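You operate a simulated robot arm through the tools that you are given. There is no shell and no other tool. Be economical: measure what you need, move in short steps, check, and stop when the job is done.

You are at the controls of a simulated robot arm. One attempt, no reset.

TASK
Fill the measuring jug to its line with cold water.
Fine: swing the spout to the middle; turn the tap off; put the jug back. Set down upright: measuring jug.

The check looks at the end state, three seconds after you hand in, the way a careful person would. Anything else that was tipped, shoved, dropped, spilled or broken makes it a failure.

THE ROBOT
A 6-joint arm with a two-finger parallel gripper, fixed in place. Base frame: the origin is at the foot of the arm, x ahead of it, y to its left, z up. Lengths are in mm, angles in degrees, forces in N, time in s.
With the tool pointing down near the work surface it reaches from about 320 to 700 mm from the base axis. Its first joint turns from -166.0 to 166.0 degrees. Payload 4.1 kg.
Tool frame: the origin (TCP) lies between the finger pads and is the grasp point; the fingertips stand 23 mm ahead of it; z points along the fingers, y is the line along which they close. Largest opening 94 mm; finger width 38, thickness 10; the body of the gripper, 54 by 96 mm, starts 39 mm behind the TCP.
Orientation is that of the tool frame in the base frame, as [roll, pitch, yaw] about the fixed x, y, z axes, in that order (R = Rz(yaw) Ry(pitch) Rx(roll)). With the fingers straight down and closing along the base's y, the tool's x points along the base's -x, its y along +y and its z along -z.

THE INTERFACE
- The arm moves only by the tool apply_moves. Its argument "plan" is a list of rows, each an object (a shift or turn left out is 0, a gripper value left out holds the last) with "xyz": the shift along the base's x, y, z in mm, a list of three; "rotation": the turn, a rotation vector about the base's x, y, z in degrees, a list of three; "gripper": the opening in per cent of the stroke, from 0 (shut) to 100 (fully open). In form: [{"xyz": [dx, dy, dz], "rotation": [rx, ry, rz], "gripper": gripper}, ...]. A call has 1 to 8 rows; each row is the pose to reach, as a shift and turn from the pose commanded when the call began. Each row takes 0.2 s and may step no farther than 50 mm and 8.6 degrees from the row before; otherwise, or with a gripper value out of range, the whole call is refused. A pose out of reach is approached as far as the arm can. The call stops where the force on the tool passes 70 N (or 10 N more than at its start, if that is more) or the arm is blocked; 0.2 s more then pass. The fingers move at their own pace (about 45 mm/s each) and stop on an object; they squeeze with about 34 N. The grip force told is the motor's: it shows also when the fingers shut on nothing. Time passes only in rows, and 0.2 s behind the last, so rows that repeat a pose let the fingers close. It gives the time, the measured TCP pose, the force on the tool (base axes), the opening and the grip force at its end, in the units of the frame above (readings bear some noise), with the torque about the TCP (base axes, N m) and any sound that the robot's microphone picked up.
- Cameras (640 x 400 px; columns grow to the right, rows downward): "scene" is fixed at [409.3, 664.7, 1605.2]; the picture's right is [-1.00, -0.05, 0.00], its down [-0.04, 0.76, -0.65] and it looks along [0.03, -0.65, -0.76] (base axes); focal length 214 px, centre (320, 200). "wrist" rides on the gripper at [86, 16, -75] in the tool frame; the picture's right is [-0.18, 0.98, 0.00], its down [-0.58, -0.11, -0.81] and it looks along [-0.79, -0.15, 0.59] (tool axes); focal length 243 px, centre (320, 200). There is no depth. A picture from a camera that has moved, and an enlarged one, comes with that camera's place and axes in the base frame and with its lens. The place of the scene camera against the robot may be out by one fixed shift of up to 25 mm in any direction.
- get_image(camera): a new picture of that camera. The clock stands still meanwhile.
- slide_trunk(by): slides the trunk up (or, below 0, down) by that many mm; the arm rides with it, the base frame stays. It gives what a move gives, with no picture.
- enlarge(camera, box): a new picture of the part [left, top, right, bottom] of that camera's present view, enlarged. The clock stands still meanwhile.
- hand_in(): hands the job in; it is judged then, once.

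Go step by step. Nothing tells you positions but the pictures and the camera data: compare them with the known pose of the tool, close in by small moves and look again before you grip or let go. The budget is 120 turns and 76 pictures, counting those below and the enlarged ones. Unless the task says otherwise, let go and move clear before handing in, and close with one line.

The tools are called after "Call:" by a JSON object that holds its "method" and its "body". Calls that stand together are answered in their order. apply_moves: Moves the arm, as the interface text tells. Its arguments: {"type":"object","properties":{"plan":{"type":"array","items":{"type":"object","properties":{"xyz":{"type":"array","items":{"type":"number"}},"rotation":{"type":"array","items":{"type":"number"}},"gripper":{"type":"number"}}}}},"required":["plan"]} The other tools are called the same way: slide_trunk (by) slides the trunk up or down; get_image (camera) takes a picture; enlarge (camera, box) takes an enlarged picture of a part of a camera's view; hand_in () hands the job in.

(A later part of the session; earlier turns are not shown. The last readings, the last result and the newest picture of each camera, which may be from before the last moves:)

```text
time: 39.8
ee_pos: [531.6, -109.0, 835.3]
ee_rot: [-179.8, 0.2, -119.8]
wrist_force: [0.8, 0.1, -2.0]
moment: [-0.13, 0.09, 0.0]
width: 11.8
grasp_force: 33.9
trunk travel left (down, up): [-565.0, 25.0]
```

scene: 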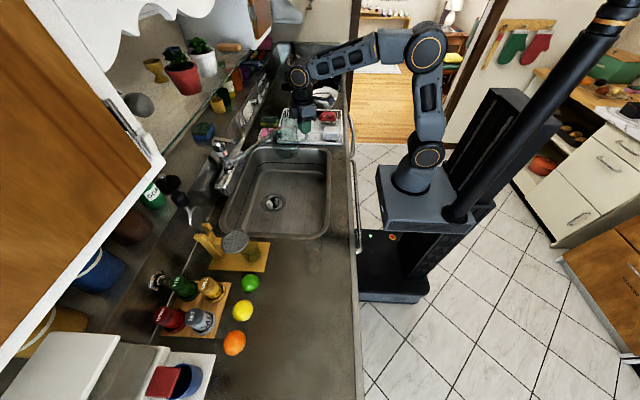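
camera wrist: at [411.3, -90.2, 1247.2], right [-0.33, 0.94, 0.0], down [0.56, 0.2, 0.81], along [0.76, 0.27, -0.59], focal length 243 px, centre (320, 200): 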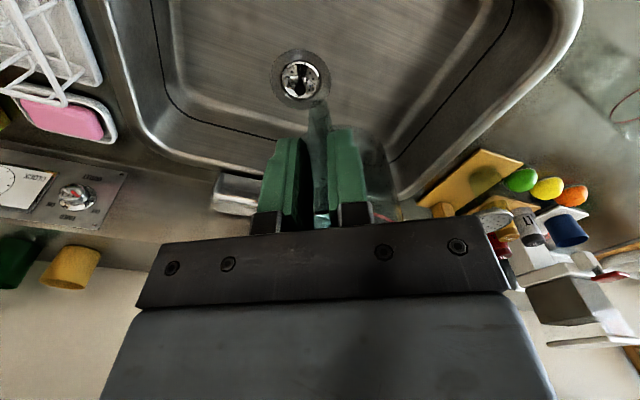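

Call:
{"method": "apply_moves", "body": {"plan": [{"xyz": [0, 0, -2]}, {"xyz": [0, 0, -4]}, {"xyz": [0, 0, -4]}]}}

Call:
{"method": "apply_moves", "body": {"plan": [{"xyz": [0, 0, -2]}, {"xyz": [0, 0, -4]}, {"xyz": [0, 0, -4]}]}}

Call:
{"method": "enlarge", "body": {"camera": "scene", "box": [260, 150, 340, 220]}}

```text
time: 40.6
ee_pos: [532.3, -107.6, 835.2]
ee_rot: [-179.7, 0.4, -119.9]
wrist_force: [-1.7, 0.0, 17.4]
moment: [0.94, 0.07, 0.01]
width: 11.8
grasp_force: 33.6
trunk travel left (down, up): [-565.0, 25.0]
```

```text
time: 41.4
ee_pos: [530.2, -109.9, 830.8]
ee_rot: [-179.6, 0.3, -119.9]
wrist_force: [-4.9, -8.9, 24.2]
moment: [0.14, 0.1, 0.05]
width: 11.7
grasp_force: 33.4
trunk travel left (down, up): [-565.0, 25.0]
```

```text
5.71 times, centred on (300, 185) of scene
camera zoom: at [409.3, 664.7, 1605.2], right [-1.0, -0.05, 0.0], down [-0.04, 0.76, -0.65], along [0.03, -0.65, -0.76], focal length 1226 px, centre (434, 286)
```

zoom: 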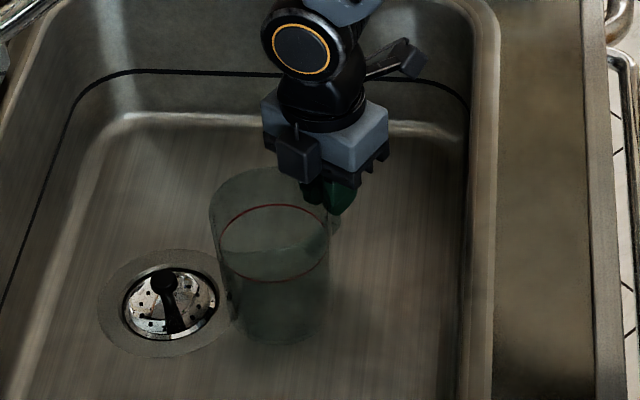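

Contact with the floor at TCP z≈834. I relieve the pressure and open the fingers.

Call:
{"method": "apply_moves", "body": {"plan": [{"xyz": [0, 0, 2]}, {"xyz": [0, 0, 3], "gripper": 20}, {"xyz": [0, 0, 3], "gripper": 40}, {"xyz": [0, 0, 3], "gripper": 60}, {"xyz": [0, 0, 3], "gripper": 60}]}}

Call:
{"method": "apply_moves", "body": {"plan": [{"xyz": [0, 0, 20]}, {"xyz": [0, 0, 60]}, {"xyz": [0, 0, 100]}, {"xyz": [0, 0, 130]}]}}

Call:
{"method": "enlarge", "body": {"camera": "wrist", "box": [200, 0, 440, 240]}}

Call:
{"method": "enlarge", "body": {"camera": "scene", "box": [260, 150, 340, 220]}}

```text
time: 42.6
ee_pos: [532.9, -109.4, 832.3]
ee_rot: [-179.7, 0.2, -119.9]
wrist_force: [0.0, 0.4, 0.5]
moment: [-0.02, 0.0, 0.02]
width: 56.4
grasp_force: 0.0
trunk travel left (down, up): [-565.0, 25.0]
```

```text
time: 43.6
ee_pos: [531.3, -108.4, 962.6]
ee_rot: [-179.9, 0.2, -119.8]
wrist_force: [0.1, -0.2, 0.4]
moment: [0.01, -0.02, 0.03]
width: 56.5
grasp_force: 0.0
trunk travel left (down, up): [-565.0, 25.0]
```

```text
1.67 times, centred on (320, 120) of wrist
camera zoom: at [474.4, -174.7, 1037.9], right [-0.76, 0.65, 0.0], down [0.38, 0.45, 0.81], along [0.53, 0.61, -0.59], focal length 404 px, centre (320, 333)
```

zoom: 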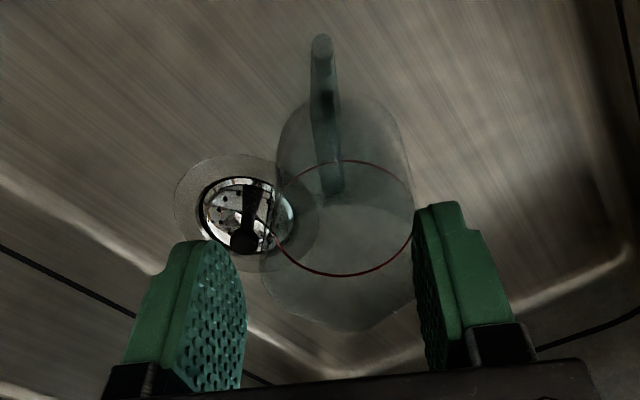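

```text
5.71 times, centred on (300, 185) of scene
camera zoom: at [409.3, 664.7, 1605.2], right [-1.0, -0.05, 0.0], down [-0.04, 0.76, -0.65], along [0.03, -0.65, -0.76], focal length 1226 px, centre (434, 286)
```

zoom: 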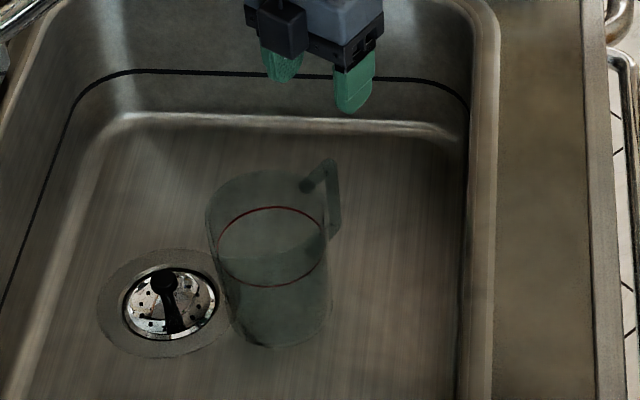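

The jug stands upright in the sink at about (569,−43), under the nozzle. Now I pull up and away from the spout, restore yaw, and go for the lever.

Call:
{"method": "apply_moves", "body": {"plan": [{"xyz": [-30, 0, 20], "rotation": [0, 0, -7.5]}, {"xyz": [-60, 10, 45], "rotation": [0, 0, -15]}, {"xyz": [-80, 20, 80], "rotation": [0, 0, -22.5]}, {"xyz": [-90, 35, 120], "rotation": [0, 0, -30]}, {"xyz": [-90, 50, 160], "rotation": [0, 0, -37.5]}, {"xyz": [-90, 70, 200], "rotation": [0, 0, -45]}, {"xyz": [-80, 90, 240], "rotation": [0, 0, -52.5]}, {"xyz": [-70, 110, 270], "rotation": [0, 0, -60]}]}}

Call:
{"method": "apply_moves", "body": {"plan": [{"xyz": [15, 0, 0], "rotation": [0, -8, 0], "gripper": 100}, {"xyz": [30, 0, 0], "rotation": [0, -16, 0]}, {"xyz": [45, 5, 0], "rotation": [0, -24, 0]}, {"xyz": [65, 5, 0], "rotation": [0, -32, 0]}, {"xyz": [85, 10, 0], "rotation": [0, -40, 0]}, {"xyz": [105, 10, 0], "rotation": [0, -45, 0]}]}}

Call:
{"method": "get_image", "body": {"camera": "wrist"}}

```text
time: 45.4
ee_pos: [459.8, 3.1, 1233.5]
ee_rot: [-179.9, 0.1, -180.0]
wrist_force: [-0.3, 0.2, 0.4]
moment: [0.02, -0.03, -0.02]
width: 56.5
grasp_force: 0.0
trunk travel left (down, up): [-565.0, 25.0]
```

```text
time: 46.8
ee_pos: [568.4, 10.7, 1231.9]
ee_rot: [-179.6, 45.3, -179.8]
wrist_force: [0.5, 0.0, 0.1]
moment: [-0.01, 0.01, -0.02]
width: 93.9
grasp_force: 0.1
trunk travel left (down, up): [-565.0, 25.0]
```

```text
32 pictures are left
camera wrist: at [454.6, 28.3, 1223.7], right [0.13, 0.98, 0.13], down [-0.16, -0.1, 0.98], along [0.98, -0.15, 0.15], focal length 243 px, centre (320, 200)
```

wrist: 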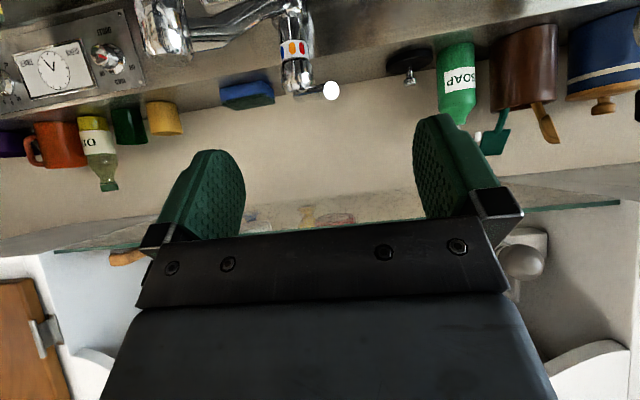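

The nozzle now appears at y≈−60, so the jug nudged it slightly earlier. I'll recentre it by caging it again before opening the tap.

Call:
{"method": "apply_moves", "body": {"plan": [{"xyz": [-15, -28, -10]}, {"xyz": [-20, -57, -20]}, {"xyz": [-5, -59, -45]}, {"xyz": [12, -60, -70]}, {"xyz": [22, -60, -85]}]}}

Call:
{"method": "get_image", "body": {"camera": "wrist"}}

```text
time: 48.0
ee_pos: [590.4, -48.1, 1148.4]
ee_rot: [-179.7, 45.3, -179.8]
wrist_force: [-1.1, 0.7, 0.1]
moment: [-0.02, 0.0, 0.02]
width: 94.0
grasp_force: 0.0
trunk travel left (down, up): [-565.0, 25.0]
```

```text
31 pictures are left
camera wrist: at [476.5, -31.9, 1138.7], right [0.13, 0.98, 0.13], down [-0.16, -0.1, 0.98], along [0.98, -0.15, 0.15], focal length 243 px, centre (320, 200)
```

wrist: 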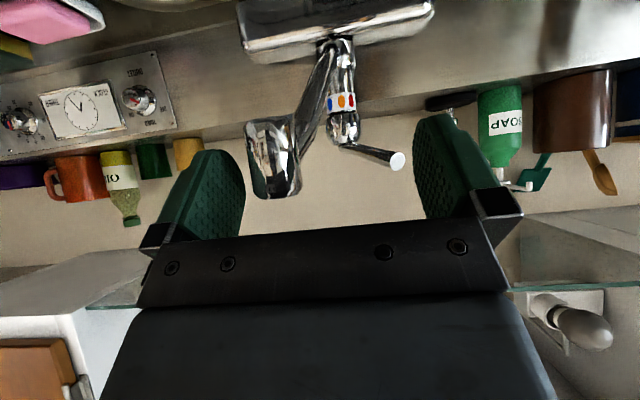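

Nozzle at y≈−69; sweeping it back to −41.

Call:
{"method": "apply_moves", "body": {"plan": [{"xyz": [-2, 15, 0]}, {"xyz": [-3, 28, 0]}, {"xyz": [-3, 40, 0]}, {"xyz": [-3, 40, 0]}, {"xyz": [-3, 15, 0]}]}}

Call:
{"method": "get_image", "body": {"camera": "wrist"}}

```text
time: 49.2
ee_pos: [586.0, -34.5, 1147.8]
ee_rot: [-179.7, 45.3, -179.8]
wrist_force: [0.5, -0.2, 0.1]
moment: [0.01, 0.03, 0.0]
width: 94.0
grasp_force: 0.1
trunk travel left (down, up): [-565.0, 25.0]
```

```text
30 pictures are left
camera wrist: at [472.8, -17.6, 1139.2], right [0.13, 0.98, 0.13], down [-0.16, -0.11, 0.98], along [0.98, -0.15, 0.15], focal length 243 px, centre (320, 200)
```

wrist: 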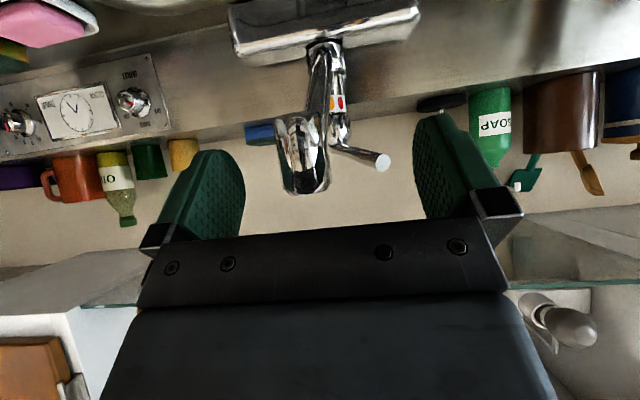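

The spout is centred (y≈−40). Backing up and moving over to straddle the lever.

Call:
{"method": "apply_moves", "body": {"plan": [{"xyz": [-30, 0, 35]}, {"xyz": [-40, 15, 75]}, {"xyz": [0, 30, 85]}, {"xyz": [45, 44, 85]}, {"xyz": [90, 46, 75]}, {"xyz": [125, 46, 50]}, {"xyz": [155, 46, 15]}]}}

Call:
{"method": "get_image", "body": {"camera": "wrist"}}

```text
time: 50.8
ee_pos: [742.8, 11.2, 1165.9]
ee_rot: [-179.7, 45.3, -180.0]
wrist_force: [0.5, 0.7, -0.1]
moment: [0.01, -0.03, 0.01]
width: 94.0
grasp_force: 0.1
trunk travel left (down, up): [-565.0, 25.0]
```

```text
29 pictures are left
camera wrist: at [629.9, 28.1, 1157.2], right [0.13, 0.98, 0.13], down [-0.16, -0.1, 0.98], along [0.98, -0.15, 0.15], focal length 243 px, centre (320, 200)
```

wrist: 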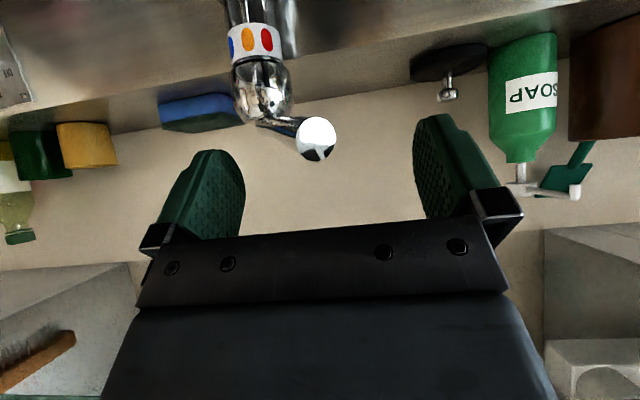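

The lever end lies between the fingers. I settle lower, narrow the cage, and start turning the lever toward the blue mark.

Call:
{"method": "apply_moves", "body": {"plan": [{"xyz": [4, -2, -8], "gripper": 60}, {"xyz": [7, -4, -16], "gripper": 40}, {"xyz": [7, -4, -16], "gripper": 40}, {"xyz": [-0.5, -19.5, -16], "rotation": [0, 0, 6]}, {"xyz": [-4.6, -35, -16], "rotation": [0, 0, 12]}, {"xyz": [-6, -51, -16], "rotation": [0, 0, 18]}]}}

Call:
{"method": "get_image", "body": {"camera": "wrist"}}

```text
time: 52.2
ee_pos: [734.9, -39.1, 1146.8]
ee_rot: [-179.8, 45.3, -161.9]
wrist_force: [-0.8, 0.2, 0.0]
moment: [-0.01, 0.0, 0.03]
width: 37.5
grasp_force: 0.0
trunk travel left (down, up): [-565.0, 25.0]
```

```text
28 pictures are left
camera wrist: at [622.6, -58.0, 1138.5], right [-0.18, 0.98, 0.13], down [-0.12, -0.15, 0.98], along [0.98, 0.16, 0.15], focal length 243 px, centre (320, 200)
```

wrist: 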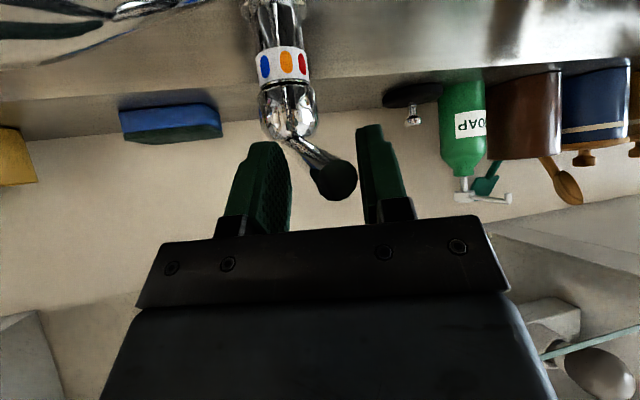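

The lever follows freely. Continuing to the blue side.

Call:
{"method": "apply_moves", "body": {"plan": [{"xyz": [1.4, -16, 0], "rotation": [0, 0, 6]}, {"xyz": [5.5, -31.5, 0], "rotation": [0, 0, 12]}, {"xyz": [12.3, -46, 0], "rotation": [0, 0, 18]}, {"xyz": [19.5, -57, 0], "rotation": [0, 0, 24]}, {"xyz": [25, -63, 0], "rotation": [0, 0, 27]}]}}

Call:
{"method": "get_image", "body": {"camera": "wrist"}}

```text
time: 53.4
ee_pos: [759.4, -100.9, 1146.3]
ee_rot: [-179.7, 45.2, -134.9]
wrist_force: [0.5, 0.6, 1.0]
moment: [-0.02, 0.02, -0.01]
width: 37.4
grasp_force: 0.0
trunk travel left (down, up): [-565.0, 25.0]
```

```text
27 pictures are left
camera wrist: at [667.5, -170.0, 1137.2], right [-0.6, 0.79, 0.13], down [-0.04, -0.19, 0.98], along [0.8, 0.59, 0.15], focal length 243 px, centre (320, 200)
```

wrist: 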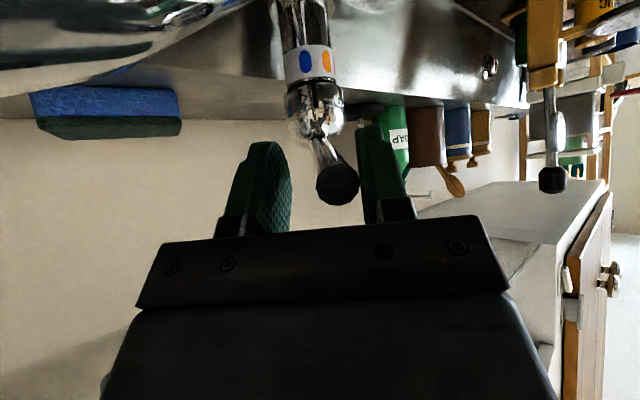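

The lever is near −37°; pushing a little further to reach the blue mark or its stop.

Call:
{"method": "apply_moves", "body": {"plan": [{"xyz": [4, -4.5, 0], "rotation": [0, 0, 3]}, {"xyz": [8, -9, 0], "rotation": [0, 0, 6]}, {"xyz": [12, -12, 0], "rotation": [0, 0, 8]}, {"xyz": [12, -12, 0], "rotation": [0, 0, 8]}]}}

Call:
{"method": "get_image", "body": {"camera": "wrist"}}

```text
time: 54.4
ee_pos: [742.0, -107.3, 1135.6]
ee_rot: [-179.7, 45.3, -127.0]
wrist_force: [-0.4, 0.0, -0.4]
moment: [0.01, 0.01, -0.02]
width: 37.4
grasp_force: 0.1
out of reach, approached as far as the arm can: row 1, 2, 3, 4
trunk travel left (down, up): [-565.0, 25.0]
```

```text
26 pictures are left
camera wrist: at [661.2, -186.7, 1128.7], right [-0.71, 0.7, 0.13], down [-0.01, -0.19, 0.98], along [0.71, 0.69, 0.15], focal length 243 px, centre (320, 200)
```

wrist: 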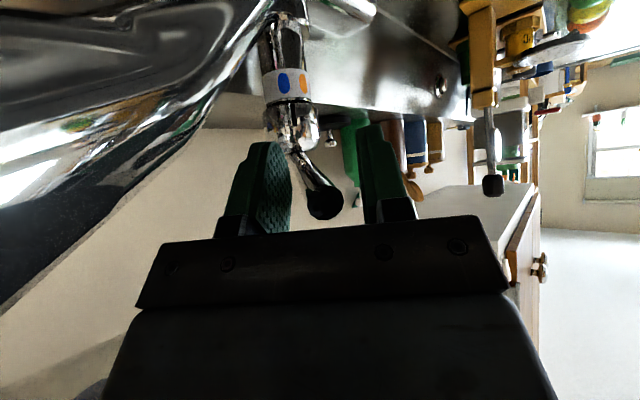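

The arm hit its reach limit with this tilt. I raise the trunk and flatten the tool to gain reach, then push on.

Call:
{"method": "slide_trunk", "body": {"by": 25}}

Call:
{"method": "apply_moves", "body": {"plan": [{"xyz": [2, -2, -4], "rotation": [6.4, -4.8, 0]}, {"xyz": [4, -4, -8], "rotation": [12.8, -9.6, 0]}, {"xyz": [10, -8, -12], "rotation": [16, -12, 0]}, {"xyz": [18, -13, -12], "rotation": [16, -12, 0]}, {"xyz": [25, -16, -12], "rotation": [16, -12, 0]}]}}

Call:
{"method": "get_image", "body": {"camera": "wrist"}}

```text
time: 55.1
ee_pos: [743.2, -105.9, 1161.7]
ee_rot: [-179.8, 45.2, -126.9]
wrist_force: [-0.1, 0.8, 0.4]
moment: [0.04, -0.01, -0.04]
width: 37.8
grasp_force: 0.0
trunk travel left (down, up): [-590.0, 0.0]
```

```text
time: 56.3
ee_pos: [756.3, -117.8, 1149.5]
ee_rot: [-179.7, 65.3, -127.0]
wrist_force: [0.4, 0.6, -0.5]
moment: [-0.06, -0.04, 0.02]
width: 37.3
grasp_force: 0.0
out of reach, approached as far as the arm can: row 4, 5
trunk travel left (down, up): [-590.0, 0.0]
```

```text
25 pictures are left
camera wrist: at [681.0, -190.4, 1103.0], right [-0.74, 0.66, 0.17], down [-0.21, -0.45, 0.87], along [0.64, 0.6, 0.47], focal length 243 px, centre (320, 200)
```

wrist: 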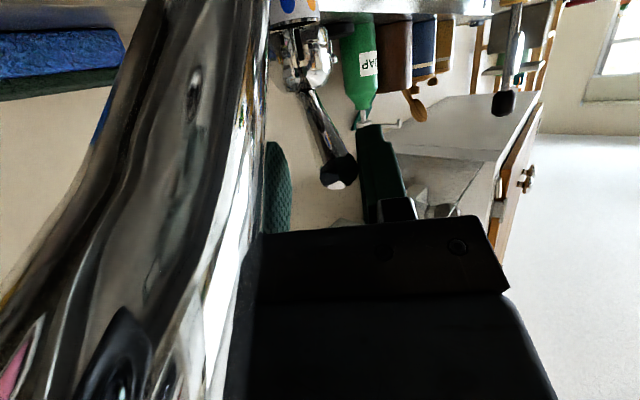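

The tool's camera bracket has dragged the spout toward −y while the lever reached about −42° (at the blue mark). I back out up and away, then look at the scene.

Call:
{"method": "apply_moves", "body": {"plan": [{"xyz": [-10, -10, 20], "gripper": 70}, {"xyz": [-30, -22, 50], "gripper": 70}, {"xyz": [-65, -28, 80], "gripper": 70}, {"xyz": [-105, -20, 105], "gripper": 70}, {"xyz": [-145, 5, 115], "gripper": 70}]}}

Call:
{"method": "enlarge", "body": {"camera": "scene", "box": [200, 80, 340, 220]}}

```text
time: 56.8
ee_pos: [735.2, -133.3, 1169.1]
ee_rot: [177.6, 65.1, -129.5]
wrist_force: [-1.6, -0.8, 1.4]
moment: [-0.03, 0.02, 0.0]
width: 65.7
grasp_force: 0.0
trunk travel left (down, up): [-590.0, 0.0]
stopped in row 2: the force on the tool passed its limit at 90 N (the readings are from after the stop); the commanded pose is now the measured one
```

```text
2.86 times, centred on (270, 150) of scene
camera zoom: at [409.3, 664.7, 1605.2], right [-1.0, -0.05, 0.0], down [-0.04, 0.76, -0.65], along [0.03, -0.65, -0.76], focal length 613 px, centre (463, 343)
```

zoom: 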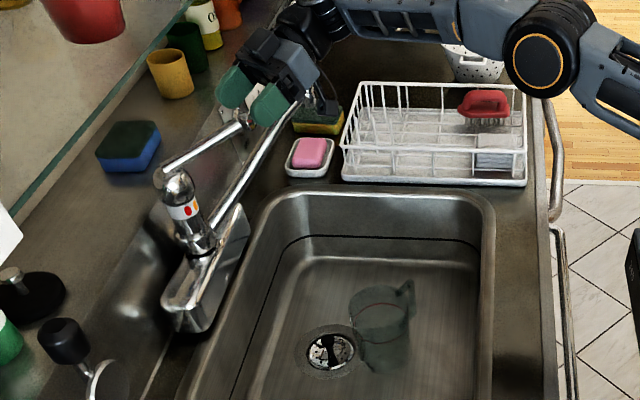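

Something caught (90 N), probably the bracket under the spout tube. A wrist picture to see how it lies.

Call:
{"method": "get_image", "body": {"camera": "wrist"}}

```text
23 pictures are left
camera wrist: at [659.1, -205.0, 1123.7], right [-0.73, 0.65, 0.18], down [-0.2, -0.46, 0.86], along [0.65, 0.6, 0.47], focal length 243 px, centre (320, 200)
```

wrist: 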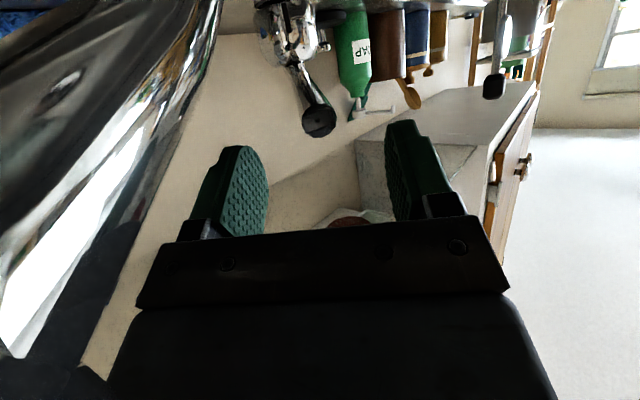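

The tube lies on the +x side of the bracket, so I back out in −x/−y level, then up.

Call:
{"method": "apply_moves", "body": {"plan": [{"xyz": [-20, -20, 0]}, {"xyz": [-45, -35, 0]}, {"xyz": [-80, -40, 5]}, {"xyz": [-120, -40, 25]}, {"xyz": [-155, -30, 55]}]}}

Call:
{"method": "get_image", "body": {"camera": "wrist"}}

```text
time: 58.0
ee_pos: [583.4, -156.1, 1221.5]
ee_rot: [176.8, 64.9, -129.6]
wrist_force: [-0.2, -0.6, -0.6]
moment: [-0.02, -0.01, -0.01]
width: 65.6
grasp_force: 0.0
trunk travel left (down, up): [-590.0, 0.0]
```

```text
22 pictures are left
camera wrist: at [507.6, -228.8, 1175.1], right [-0.74, 0.65, 0.19], down [-0.19, -0.47, 0.86], along [0.65, 0.6, 0.46], focal length 243 px, centre (320, 200)
```

wrist: 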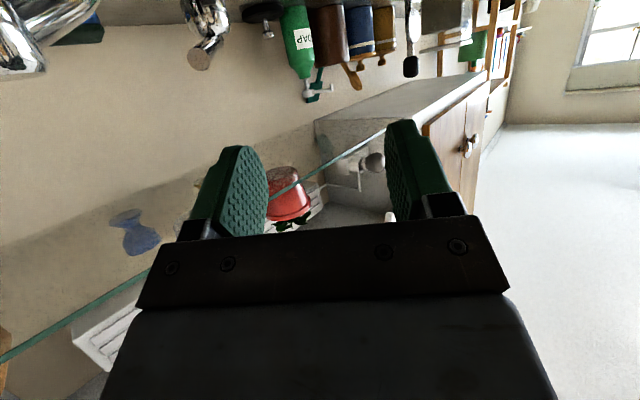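

The hand is free; the spout now points to about −54°. Since the tool already faces along it, I'll cage the nozzle from this side and sweep it back to the middle, after which I can approach the lever from the −y side without touching the spout.

Call:
{"method": "apply_moves", "body": {"plan": [{"xyz": [10, -45, -10], "gripper": 100}, {"xyz": [25, -90, -20], "gripper": 100}, {"xyz": [45, -125, -35], "gripper": 100}, {"xyz": [65, -118, -48], "gripper": 100}, {"xyz": [85, -98, -62], "gripper": 100}]}}

Call:
{"method": "get_image", "body": {"camera": "wrist"}}

```text
time: 59.2
ee_pos: [670.2, -253.3, 1158.0]
ee_rot: [176.4, 64.9, -129.9]
wrist_force: [-0.9, -0.3, 0.9]
moment: [0.01, -0.01, 0.02]
width: 94.0
grasp_force: 0.0
trunk travel left (down, up): [-590.0, 0.0]
```

```text
21 pictures are left
camera wrist: at [594.4, -326.7, 1113.5], right [-0.74, 0.65, 0.19], down [-0.18, -0.47, 0.86], along [0.65, 0.6, 0.46], focal length 243 px, centre (320, 200)
```

wrist: 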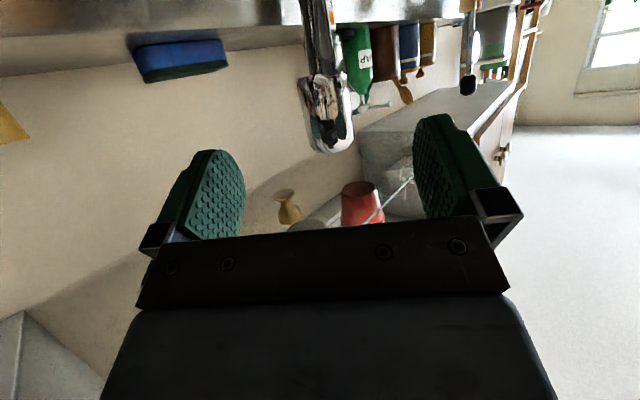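

The nozzle is centred between the fingers. Moving in and sweeping along the arc.

Call:
{"method": "apply_moves", "body": {"plan": [{"xyz": [14, 21, -9]}, {"xyz": [27, 42, -18]}, {"xyz": [10, 58, -18]}, {"xyz": [-25, 73, -18], "rotation": [0, 0, -4]}, {"xyz": [-56, 96, -18], "rotation": [0, 0, -8]}, {"xyz": [-73, 130, -18], "rotation": [0, 0, -14]}, {"xyz": [-85, 166, -18], "rotation": [0, 0, -20]}, {"xyz": [-90, 195, -18], "rotation": [0, 0, -25]}]}}

Call:
{"method": "get_image", "body": {"camera": "wrist"}}

```text
time: 61.0
ee_pos: [579.9, -59.4, 1140.7]
ee_rot: [176.8, 64.9, -154.7]
wrist_force: [-0.2, 0.3, -0.3]
moment: [-0.02, -0.03, 0.01]
width: 94.1
grasp_force: 0.0
trunk travel left (down, up): [-590.0, 0.0]
```

```text
20 pictures are left
camera wrist: at [480.5, -92.2, 1095.1], right [-0.39, 0.9, 0.19], down [-0.37, -0.34, 0.87], along [0.84, 0.27, 0.46], focal length 243 px, centre (320, 200)
```

wrist: 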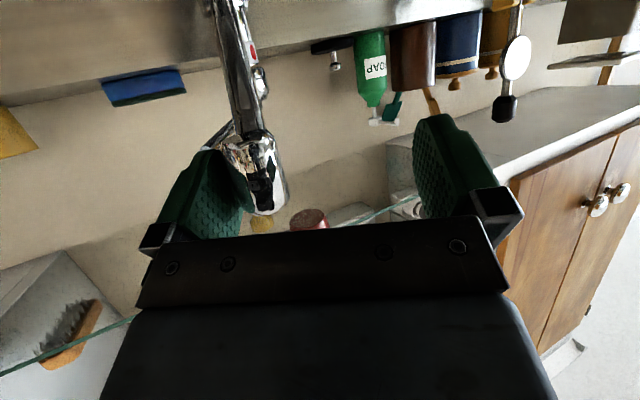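

Nozzle is at y≈−82; 42 mm more to go.

Call:
{"method": "apply_moves", "body": {"plan": [{"xyz": [-1, 15, 0]}, {"xyz": [-2, 30, 0]}, {"xyz": [-3, 42, 0]}, {"xyz": [-3, 42, 0]}, {"xyz": [-3, 22, 0]}]}}

Call:
{"method": "get_image", "body": {"camera": "wrist"}}

```text
time: 62.2
ee_pos: [577.2, -39.4, 1139.4]
ee_rot: [176.7, 64.9, -154.8]
wrist_force: [0.4, -0.3, -0.6]
moment: [0.02, 0.0, 0.01]
width: 93.9
grasp_force: 0.1
trunk travel left (down, up): [-590.0, 0.0]
```

```text
19 pictures are left
camera wrist: at [478.5, -72.3, 1094.4], right [-0.39, 0.9, 0.19], down [-0.37, -0.34, 0.86], along [0.84, 0.27, 0.46], focal length 243 px, centre (320, 200)
```

wrist: 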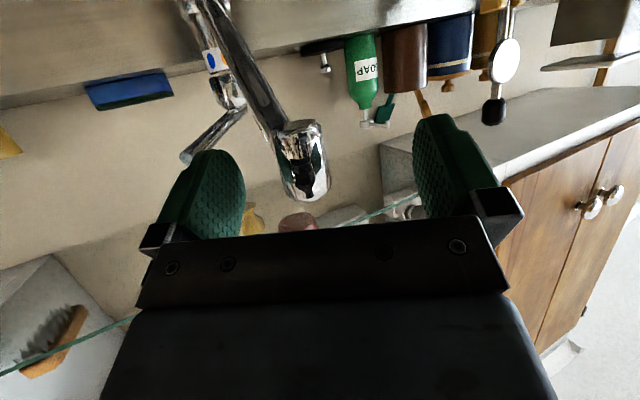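

Spout centred again (y≈−40), lever at the blue side. I back out and swing round to approach the lever from the −y side at azimuth 45°.

Call:
{"method": "apply_moves", "body": {"plan": [{"xyz": [-30, -15, 10], "rotation": [0, 0, 4]}, {"xyz": [-48, -40, 25], "rotation": [0, 0, 8]}, {"xyz": [-48, -82, 40], "rotation": [0, 0, 12]}, {"xyz": [-30, -125, 45], "rotation": [0, 0, 16]}, {"xyz": [0, -155, 45], "rotation": [0, 0, 20]}, {"xyz": [35, -175, 40], "rotation": [0, 0, 20]}, {"xyz": [70, -180, 32], "rotation": [0, 0, 20]}, {"xyz": [105, -145, 22], "rotation": [0, 0, 20]}]}}

Call:
{"method": "get_image", "body": {"camera": "wrist"}}

```text
refused: row 8 steps farther than a row can; nothing moved
```

```text
18 pictures are left
camera wrist: at [478.5, -72.3, 1094.4], right [-0.39, 0.9, 0.19], down [-0.37, -0.34, 0.86], along [0.84, 0.27, 0.46], focal length 243 px, centre (320, 200)
```

wrist: 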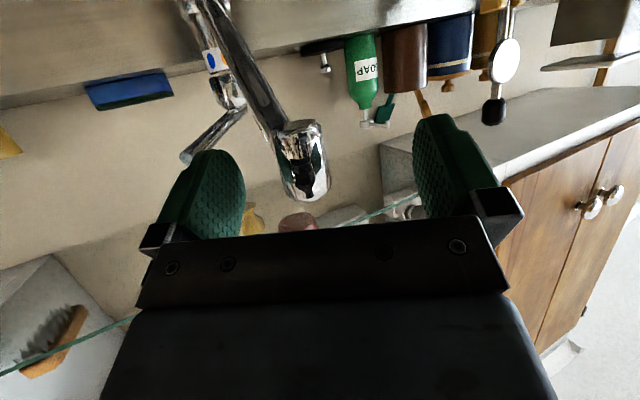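

One step was too long; I shorten it.

Call:
{"method": "apply_moves", "body": {"plan": [{"xyz": [-30, -15, 10], "rotation": [0, 0, 4]}, {"xyz": [-48, -40, 25], "rotation": [0, 0, 8]}, {"xyz": [-48, -82, 40], "rotation": [0, 0, 12]}, {"xyz": [-30, -125, 45], "rotation": [0, 0, 16]}, {"xyz": [0, -155, 45], "rotation": [0, 0, 20]}, {"xyz": [35, -172, 40], "rotation": [0, 0, 20]}, {"xyz": [70, -168, 32], "rotation": [0, 0, 20]}, {"xyz": [100, -145, 22], "rotation": [0, 0, 20]}]}}

Call:
{"method": "get_image", "body": {"camera": "wrist"}}

```text
time: 64.0
ee_pos: [678.4, -183.8, 1163.8]
ee_rot: [176.6, 64.9, -134.9]
wrist_force: [-0.2, 0.6, 0.5]
moment: [0.03, 0.04, 0.02]
width: 94.0
grasp_force: 0.0
trunk travel left (down, up): [-590.0, 0.0]
```

```text
17 pictures are left
camera wrist: at [596.8, -249.0, 1117.1], right [-0.68, 0.71, 0.19], down [-0.22, -0.45, 0.86], along [0.7, 0.54, 0.46], focal length 243 px, centre (320, 200)
```

wrist: 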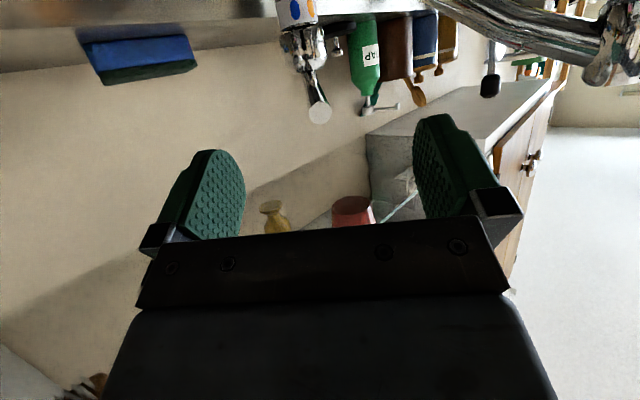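

The lever is dead ahead and the spout is clear on the right. Advancing to straddle the lever, then closing.

Call:
{"method": "apply_moves", "body": {"plan": [{"xyz": [30, 28, -6]}, {"xyz": [55, 50, -12]}, {"xyz": [72, 65, -15], "gripper": 60}, {"xyz": [72, 65, -15], "gripper": 30}, {"xyz": [72, 65, -15], "gripper": 10}, {"xyz": [72, 65, -15], "gripper": 0}, {"xyz": [72, 65, -15], "gripper": 0}]}}

Call:
{"method": "get_image", "body": {"camera": "wrist"}}

```text
time: 65.6
ee_pos: [749.7, -119.3, 1147.4]
ee_rot: [176.8, 65.0, -134.8]
wrist_force: [3.0, -1.8, 0.6]
moment: [-0.03, -0.19, -0.47]
width: 20.0
grasp_force: 35.0
trunk travel left (down, up): [-590.0, 0.0]
```

```text
16 pictures are left
camera wrist: at [667.0, -184.3, 1102.2], right [-0.68, 0.71, 0.19], down [-0.23, -0.45, 0.86], along [0.7, 0.54, 0.46], focal length 243 px, centre (320, 200)
```

wrist: 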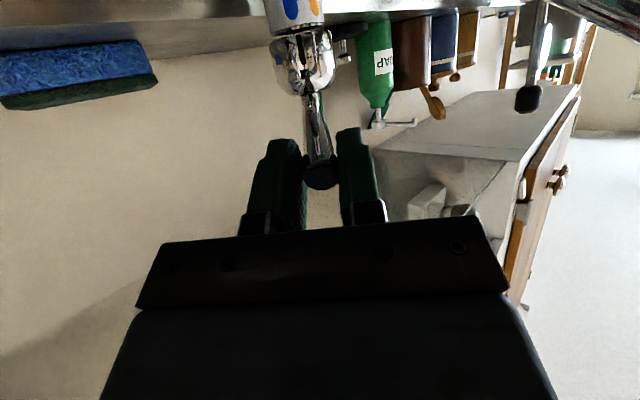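

The lever end is gripped. Lifting it a little to start the flow.

Call:
{"method": "apply_moves", "body": {"plan": [{"xyz": [1, 1, 5]}, {"xyz": [3, 3, 10]}, {"xyz": [5, 5, 15]}]}}

Call:
{"method": "enlarge", "body": {"camera": "scene", "box": [220, 110, 340, 220]}}

```text
time: 66.4
ee_pos: [753.7, -115.8, 1162.6]
ee_rot: [176.6, 65.0, -134.9]
wrist_force: [-5.3, -16.6, -7.5]
moment: [-1.19, 0.82, -1.03]
width: 19.4
grasp_force: 44.9
trunk travel left (down, up): [-590.0, 0.0]
```

```text
3.64 times, centred on (280, 165) of scene
camera zoom: at [409.3, 664.7, 1605.2], right [-1.0, -0.05, 0.0], down [-0.04, 0.76, -0.65], along [0.03, -0.65, -0.76], focal length 780 px, centre (466, 327)
```

zoom: 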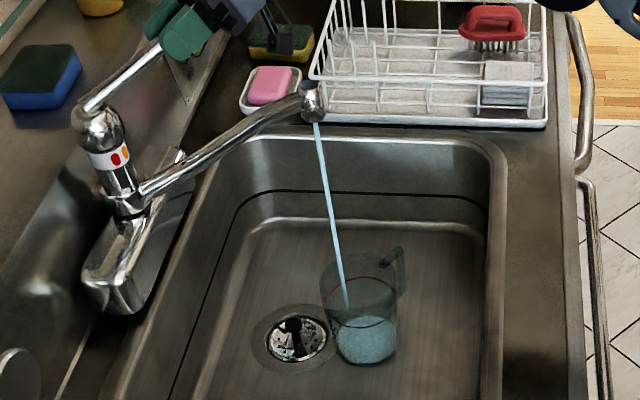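

Cold water is flowing into the jug and rising fast. I advance in short time steps and watch the level.

Call:
{"method": "apply_moves", "body": {"plan": [{"xyz": [0, 0, 0]}]}}

Call:
{"method": "enlarge", "body": {"camera": "scene", "box": [290, 165, 340, 215]}}

```text
time: 66.8
ee_pos: [754.1, -114.8, 1164.0]
ee_rot: [176.7, 65.1, -134.9]
wrist_force: [-6.3, -18.8, -4.2]
moment: [-1.18, 0.74, -1.01]
width: 19.3
grasp_force: 44.9
trunk travel left (down, up): [-590.0, 0.0]
```

```text
8.00 times, centred on (315, 190) of scene
camera zoom: at [409.3, 664.7, 1605.2], right [-1.0, -0.05, 0.0], down [-0.04, 0.76, -0.65], along [0.03, -0.65, -0.76], focal length 1716 px, centre (360, 280)
```

zoom: 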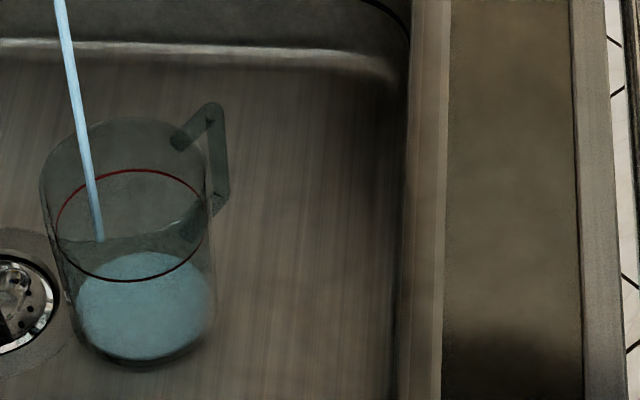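

Level is about 15–20 mm of the ~97 mm needed. Holding a bit longer.

Call:
{"method": "apply_moves", "body": {"plan": [{"xyz": [0, 0, 0]}, {"xyz": [0, 0, 0]}, {"xyz": [0, 0, 0]}, {"xyz": [0, 0, 0]}]}}

Call:
{"method": "enlarge", "body": {"camera": "scene", "box": [290, 165, 340, 215]}}

```text
time: 67.8
ee_pos: [754.1, -116.6, 1162.2]
ee_rot: [176.6, 65.2, -134.8]
wrist_force: [-3.5, -16.1, -0.1]
moment: [-0.86, 0.37, -1.03]
width: 19.3
grasp_force: 44.6
trunk travel left (down, up): [-590.0, 0.0]
```

```text
8.00 times, centred on (315, 190) of scene
camera zoom: at [409.3, 664.7, 1605.2], right [-1.0, -0.05, 0.0], down [-0.04, 0.76, -0.65], along [0.03, -0.65, -0.76], focal length 1716 px, centre (360, 280)
```

zoom: 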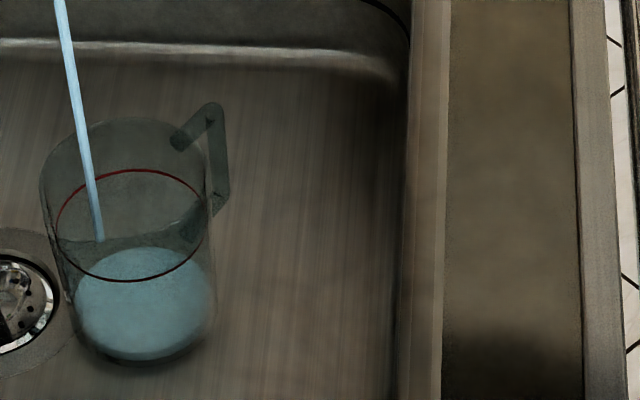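

The level rises about 5 mm per second, so roughly 15 s remain. Waiting in blocks.

Call:
{"method": "apply_moves", "body": {"plan": [{}, {}, {}, {}, {}, {}, {}, {}]}}

Call:
{"method": "apply_moves", "body": {"plan": [{}, {}, {}, {}, {}, {}, {}, {}]}}

Call:
{"method": "apply_moves", "body": {"plan": [{}, {}, {}, {}, {}, {}, {}, {}]}}

Call:
{"method": "enlarge", "body": {"camera": "scene", "box": [290, 165, 340, 215]}}

```text
time: 69.6
ee_pos: [753.6, -114.9, 1163.6]
ee_rot: [176.7, 65.1, -134.9]
wrist_force: [-2.0, -12.5, 4.1]
moment: [-0.33, -0.11, -0.91]
width: 19.5
grasp_force: 44.6
trunk travel left (down, up): [-590.0, 0.0]
```

```text
time: 71.4
ee_pos: [752.5, -115.4, 1163.2]
ee_rot: [176.7, 64.9, -134.7]
wrist_force: [0.6, -10.2, 5.7]
moment: [-0.01, -0.46, -0.88]
width: 19.8
grasp_force: 44.8
trunk travel left (down, up): [-590.0, 0.0]
```

```text
time: 73.2
ee_pos: [752.6, -114.2, 1162.5]
ee_rot: [176.7, 65.0, -134.8]
wrist_force: [-0.8, -13.3, 5.7]
moment: [-0.07, -0.43, -0.97]
width: 19.5
grasp_force: 44.9
trunk travel left (down, up): [-590.0, 0.0]
```

```text
8.00 times, centred on (315, 190) of scene
camera zoom: at [409.3, 664.7, 1605.2], right [-1.0, -0.05, 0.0], down [-0.04, 0.76, -0.65], along [0.03, -0.65, -0.76], focal length 1716 px, centre (360, 280)
```

zoom: 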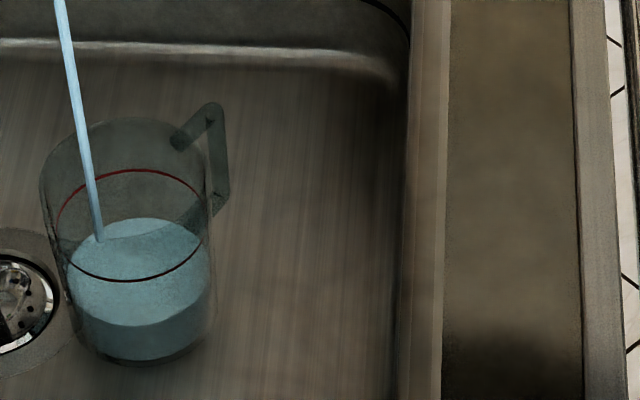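

Surface is ~46 px below the ring (≈8.5 s). Waiting 5.4 s more, then check.

Call:
{"method": "apply_moves", "body": {"plan": [{}, {}, {}, {}, {}, {}, {}, {}]}}

Call:
{"method": "apply_moves", "body": {"plan": [{}, {}, {}, {}, {}, {}, {}, {}]}}

Call:
{"method": "apply_moves", "body": {"plan": [{}, {}, {}, {}, {}, {}, {}, {}]}}

Call:
{"method": "enlarge", "body": {"camera": "scene", "box": [290, 165, 340, 215]}}

```text
time: 75.0
ee_pos: [753.1, -114.5, 1163.2]
ee_rot: [176.7, 64.9, -134.9]
wrist_force: [-2.1, -11.2, 5.7]
moment: [-0.21, -0.33, -0.84]
width: 19.6
grasp_force: 44.7
trunk travel left (down, up): [-590.0, 0.0]
```

```text
time: 76.8
ee_pos: [753.6, -113.9, 1163.1]
ee_rot: [176.7, 65.1, -134.7]
wrist_force: [-1.9, -12.6, 4.0]
moment: [-0.26, -0.21, -0.91]
width: 19.6
grasp_force: 45.2
trunk travel left (down, up): [-590.0, 0.0]
```

```text
time: 78.6
ee_pos: [752.8, -113.8, 1161.7]
ee_rot: [176.7, 65.0, -134.8]
wrist_force: [-2.6, -12.5, 3.2]
moment: [-0.29, -0.21, -0.87]
width: 19.8
grasp_force: 45.2
trunk travel left (down, up): [-590.0, 0.0]
```

```text
8.00 times, centred on (315, 190) of scene
camera zoom: at [409.3, 664.7, 1605.2], right [-1.0, -0.05, 0.0], down [-0.04, 0.76, -0.65], along [0.03, -0.65, -0.76], focal length 1716 px, centre (360, 280)
```

zoom: 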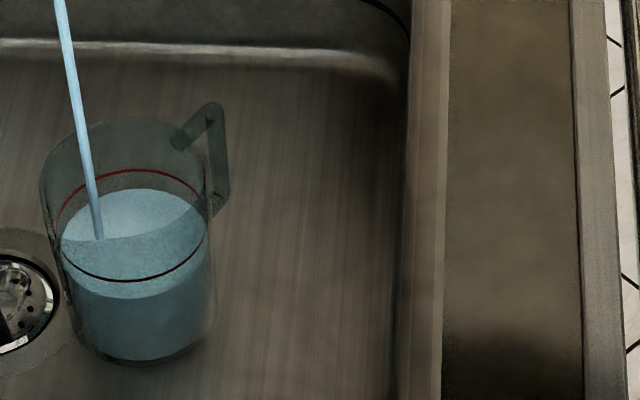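

About 17 px (3 s) to go. Waiting 1.6 s, then a last check before closing.

Call:
{"method": "apply_moves", "body": {"plan": [{}, {}, {}, {}, {}, {}, {}]}}

Call:
{"method": "enlarge", "body": {"camera": "scene", "box": [290, 165, 340, 215]}}

```text
time: 80.2
ee_pos: [752.7, -112.0, 1163.0]
ee_rot: [176.7, 65.0, -134.9]
wrist_force: [-2.7, -13.1, 3.8]
moment: [-0.26, -0.22, -0.92]
width: 19.7
grasp_force: 45.1
trunk travel left (down, up): [-590.0, 0.0]
```

```text
8.00 times, centred on (315, 190) of scene
camera zoom: at [409.3, 664.7, 1605.2], right [-1.0, -0.05, 0.0], down [-0.04, 0.76, -0.65], along [0.03, -0.65, -0.76], focal length 1716 px, centre (360, 280)
```

zoom: 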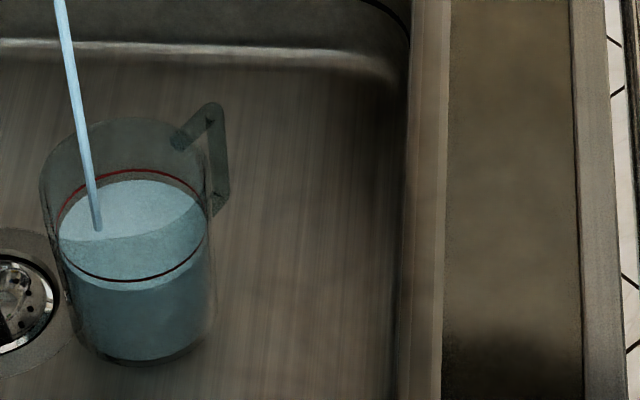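

About 8 px (1.5 s) left; holding 1 s, then pushing the lever back down to shut.

Call:
{"method": "apply_moves", "body": {"plan": [{}, {}, {}, {}, {}, {"xyz": [-2, -3, -9]}, {"xyz": [-4, -5, -18]}, {"xyz": [-4, -5, -21]}]}}

Call:
{"method": "enlarge", "body": {"camera": "scene", "box": [220, 100, 340, 220]}}

```text
time: 82.0
ee_pos: [749.0, -118.0, 1146.0]
ee_rot: [177.6, 65.4, -134.0]
wrist_force: [7.6, -4.5, 28.9]
moment: [0.54, -0.85, -1.01]
width: 19.8
grasp_force: 45.4
trunk travel left (down, up): [-590.0, 0.0]
```

```text
3.33 times, centred on (280, 160) of scene
camera zoom: at [409.3, 664.7, 1605.2], right [-1.0, -0.05, 0.0], down [-0.04, 0.76, -0.65], along [0.03, -0.65, -0.76], focal length 715 px, centre (453, 333)
```

zoom: 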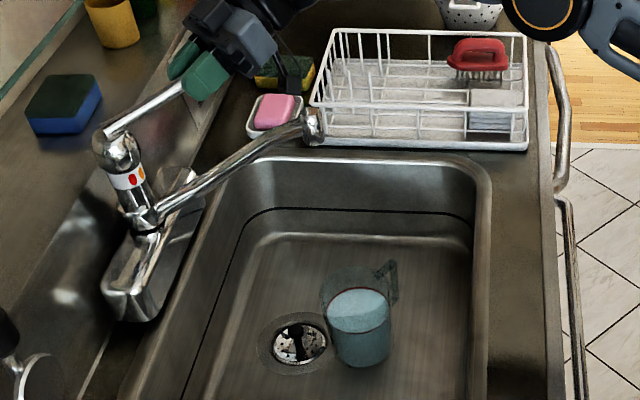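

The flow has stopped with the lever against its stop. A close check of the level.

Call:
{"method": "enlarge", "body": {"camera": "scene", "box": [290, 165, 340, 215]}}

```text
8.00 times, centred on (315, 190) of scene
camera zoom: at [409.3, 664.7, 1605.2], right [-1.0, -0.05, 0.0], down [-0.04, 0.76, -0.65], along [0.03, -0.65, -0.76], focal length 1716 px, centre (360, 280)
```

zoom: 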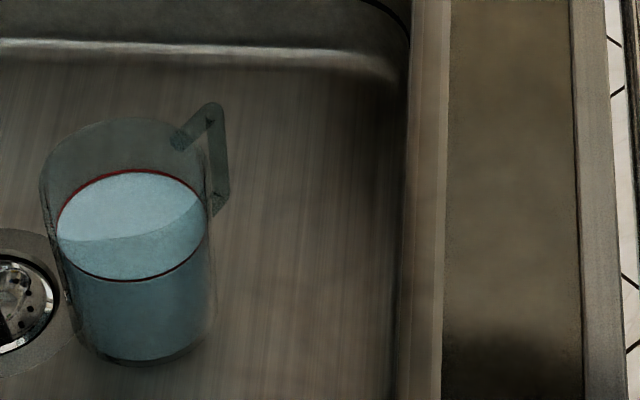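

The water is exactly at the red line. Releasing the lever and backing straight out on the −y side.

Call:
{"method": "apply_moves", "body": {"plan": [{"gripper": 40}, {"gripper": 100}, {"gripper": 100}, {"xyz": [-25, -25, 6], "gripper": 100}, {"xyz": [-55, -55, 15]}, {"xyz": [-90, -85, 25]}, {"xyz": [-130, -100, 40]}, {"xyz": [-175, -95, 60]}]}}

Call:
{"method": "apply_moves", "body": {"plan": [{"xyz": [-25, 20, 20], "rotation": [-5.75, 5.75, 0]}, {"xyz": [-50, 40, 35], "rotation": [-11.5, 11.5, 0]}, {"xyz": [-70, 55, 45], "rotation": [-17.25, 17.25, 0]}, {"xyz": [-85, 65, 45], "rotation": [-23, 23, 0]}, {"xyz": [-95, 70, 45], "rotation": [-28.75, 28.75, 0]}, {"xyz": [-100, 75, 45], "rotation": [-34.5, 34.5, 0]}, {"xyz": [-105, 80, 45], "rotation": [-40.25, 40.25, 0]}, {"xyz": [-110, 80, 45], "rotation": [-46, 46, 0]}]}}

```text
time: 83.8
ee_pos: [576.1, -209.2, 1201.2]
ee_rot: [176.9, 65.0, -134.6]
wrist_force: [-0.4, -0.4, 0.9]
moment: [-0.03, -0.02, -0.03]
width: 94.1
grasp_force: 0.1
trunk travel left (down, up): [-590.0, 0.0]
```

```text
time: 85.6
ee_pos: [464.7, -133.5, 1246.3]
ee_rot: [176.5, -0.1, -135.0]
wrist_force: [0.6, 0.3, 0.1]
moment: [0.01, -0.02, -0.03]
width: 94.1
grasp_force: 0.1
trunk travel left (down, up): [-590.0, 0.0]
```

Reorienting to tool-down at the earlier grasp yaw and lowering beside the spout toward the handle.

Call:
{"method": "apply_moves", "body": {"plan": [{"xyz": [18, 0, 0], "rotation": [-1, -1.4, 7.5]}, {"xyz": [35, 0, 0], "rotation": [-2.1, -2.8, 15]}]}}

Call:
{"method": "slide_trunk", "body": {"by": -200}}

Call:
{"method": "apply_moves", "body": {"plan": [{"xyz": [5, 2, -30]}, {"xyz": [15, 10, -60]}, {"xyz": [32, 25, -86]}]}}

Call:
{"method": "enlarge", "body": {"camera": "wrist", "box": [200, 0, 440, 240]}}

```text
time: 86.2
ee_pos: [498.1, -133.3, 1243.6]
ee_rot: [180.0, -0.2, -119.9]
wrist_force: [-0.7, 0.4, -0.6]
moment: [0.01, 0.02, 0.01]
width: 93.9
grasp_force: 0.0
trunk travel left (down, up): [-590.0, 0.0]
```

```text
time: 88.4
ee_pos: [499.4, -132.5, 1045.5]
ee_rot: [180.0, -0.1, -120.0]
wrist_force: [-0.1, 0.1, -0.3]
moment: [0.0, 0.02, 0.0]
width: 94.1
grasp_force: 0.1
trunk travel left (down, up): [-390.0, 200.0]
```

```text
time: 89.2
ee_pos: [529.5, -107.9, 958.6]
ee_rot: [179.9, -0.1, -119.9]
wrist_force: [0.7, 0.4, -0.1]
moment: [0.01, -0.02, -0.02]
width: 93.6
grasp_force: 0.0
trunk travel left (down, up): [-390.0, 200.0]
```

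```text
1.67 times, centred on (320, 120) of wrist
camera zoom: at [473.7, -174.9, 1034.2], right [-0.76, 0.65, 0.0], down [0.39, 0.45, 0.81], along [0.52, 0.61, -0.59], focal length 404 px, centre (320, 333)
```

zoom: 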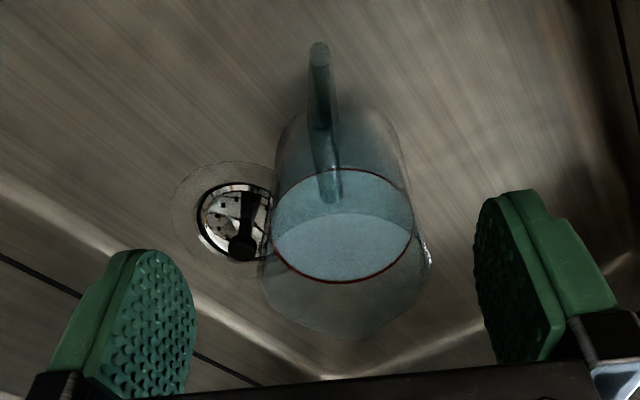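

The handle is centred between the fingers. Descending and gripping.

Call:
{"method": "apply_moves", "body": {"plan": [{"xyz": [2, 2, -40]}, {"xyz": [3, 2, -80]}, {"xyz": [3.5, 2.4, -115]}, {"xyz": [3.5, 2.4, -127]}]}}

Call:
{"method": "apply_moves", "body": {"plan": [{"gripper": 60}, {"gripper": 40}, {"gripper": 20}, {"gripper": 5}, {"gripper": 0}, {"gripper": 0}, {"gripper": 0}]}}

Call:
{"method": "apply_moves", "body": {"plan": [{"xyz": [0, 0, 4]}, {"xyz": [0, 0, 8]}, {"xyz": [0, 0, 12]}, {"xyz": [0, 0, 12]}]}}

Call:
{"method": "enlarge", "body": {"camera": "scene", "box": [270, 145, 340, 215]}}

```text
time: 90.2
ee_pos: [533.2, -104.2, 831.6]
ee_rot: [-180.0, -0.1, -119.8]
wrist_force: [0.1, 0.1, 0.5]
moment: [0.01, 0.02, 0.01]
width: 93.8
grasp_force: 0.1
trunk travel left (down, up): [-390.0, 200.0]
```

```text
time: 91.8
ee_pos: [533.0, -103.6, 832.6]
ee_rot: [180.0, -0.2, -119.9]
wrist_force: [1.9, 0.2, 0.4]
moment: [0.04, 0.0, -0.14]
width: 11.6
grasp_force: 33.9
trunk travel left (down, up): [-390.0, 200.0]
```

```text
time: 92.8
ee_pos: [533.8, -105.7, 844.1]
ee_rot: [179.9, -0.1, -119.9]
wrist_force: [-0.4, -0.3, -7.7]
moment: [-0.41, 0.22, 0.0]
width: 11.7
grasp_force: 34.0
trunk travel left (down, up): [-390.0, 200.0]
```

```text
5.71 times, centred on (305, 180) of scene
camera zoom: at [409.3, 664.7, 1605.2], right [-1.0, -0.05, 0.0], down [-0.04, 0.76, -0.65], along [0.03, -0.65, -0.76], focal length 1226 px, centre (406, 314)
```

zoom: 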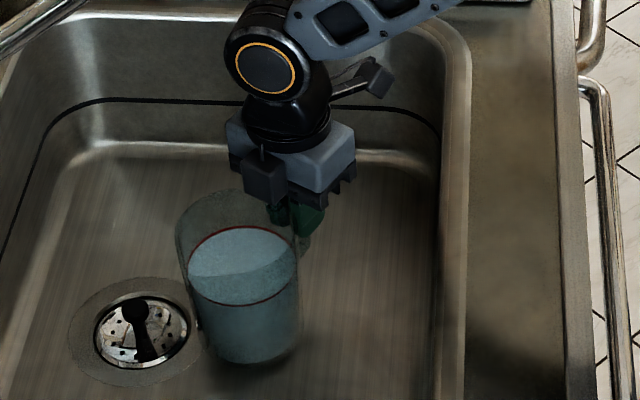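

The full jug hangs level (7.7 N). I ease it forward from under the spout, then lift it with the trunk.

Call:
{"method": "apply_moves", "body": {"plan": [{"xyz": [-5, -1, 4]}, {"xyz": [-13, -3, 9]}, {"xyz": [-23, -5, 14]}, {"xyz": [-31, -7, 14]}, {"xyz": [-36, -8, 14]}, {"xyz": [-36, -8, 14]}]}}

Call:
{"method": "slide_trunk", "body": {"by": 175}}

Call:
{"method": "get_image", "body": {"camera": "scene"}}

```text
time: 94.2
ee_pos: [499.8, -114.6, 858.1]
ee_rot: [179.9, -0.1, -119.8]
wrist_force: [-0.2, 1.0, -7.0]
moment: [-0.41, 0.23, -0.04]
width: 11.5
grasp_force: 34.4
trunk travel left (down, up): [-390.0, 200.0]
```

```text
time: 96.1
ee_pos: [498.7, -113.5, 1033.3]
ee_rot: [179.9, -0.1, -120.0]
wrist_force: [-0.3, -0.1, -7.5]
moment: [-0.42, 0.2, -0.02]
width: 11.6
grasp_force: 33.9
trunk travel left (down, up): [-565.0, 25.0]
```

```text
5 pictures are left
```

scene: 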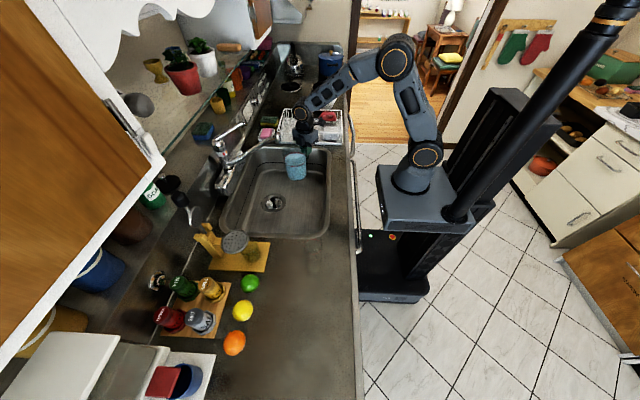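

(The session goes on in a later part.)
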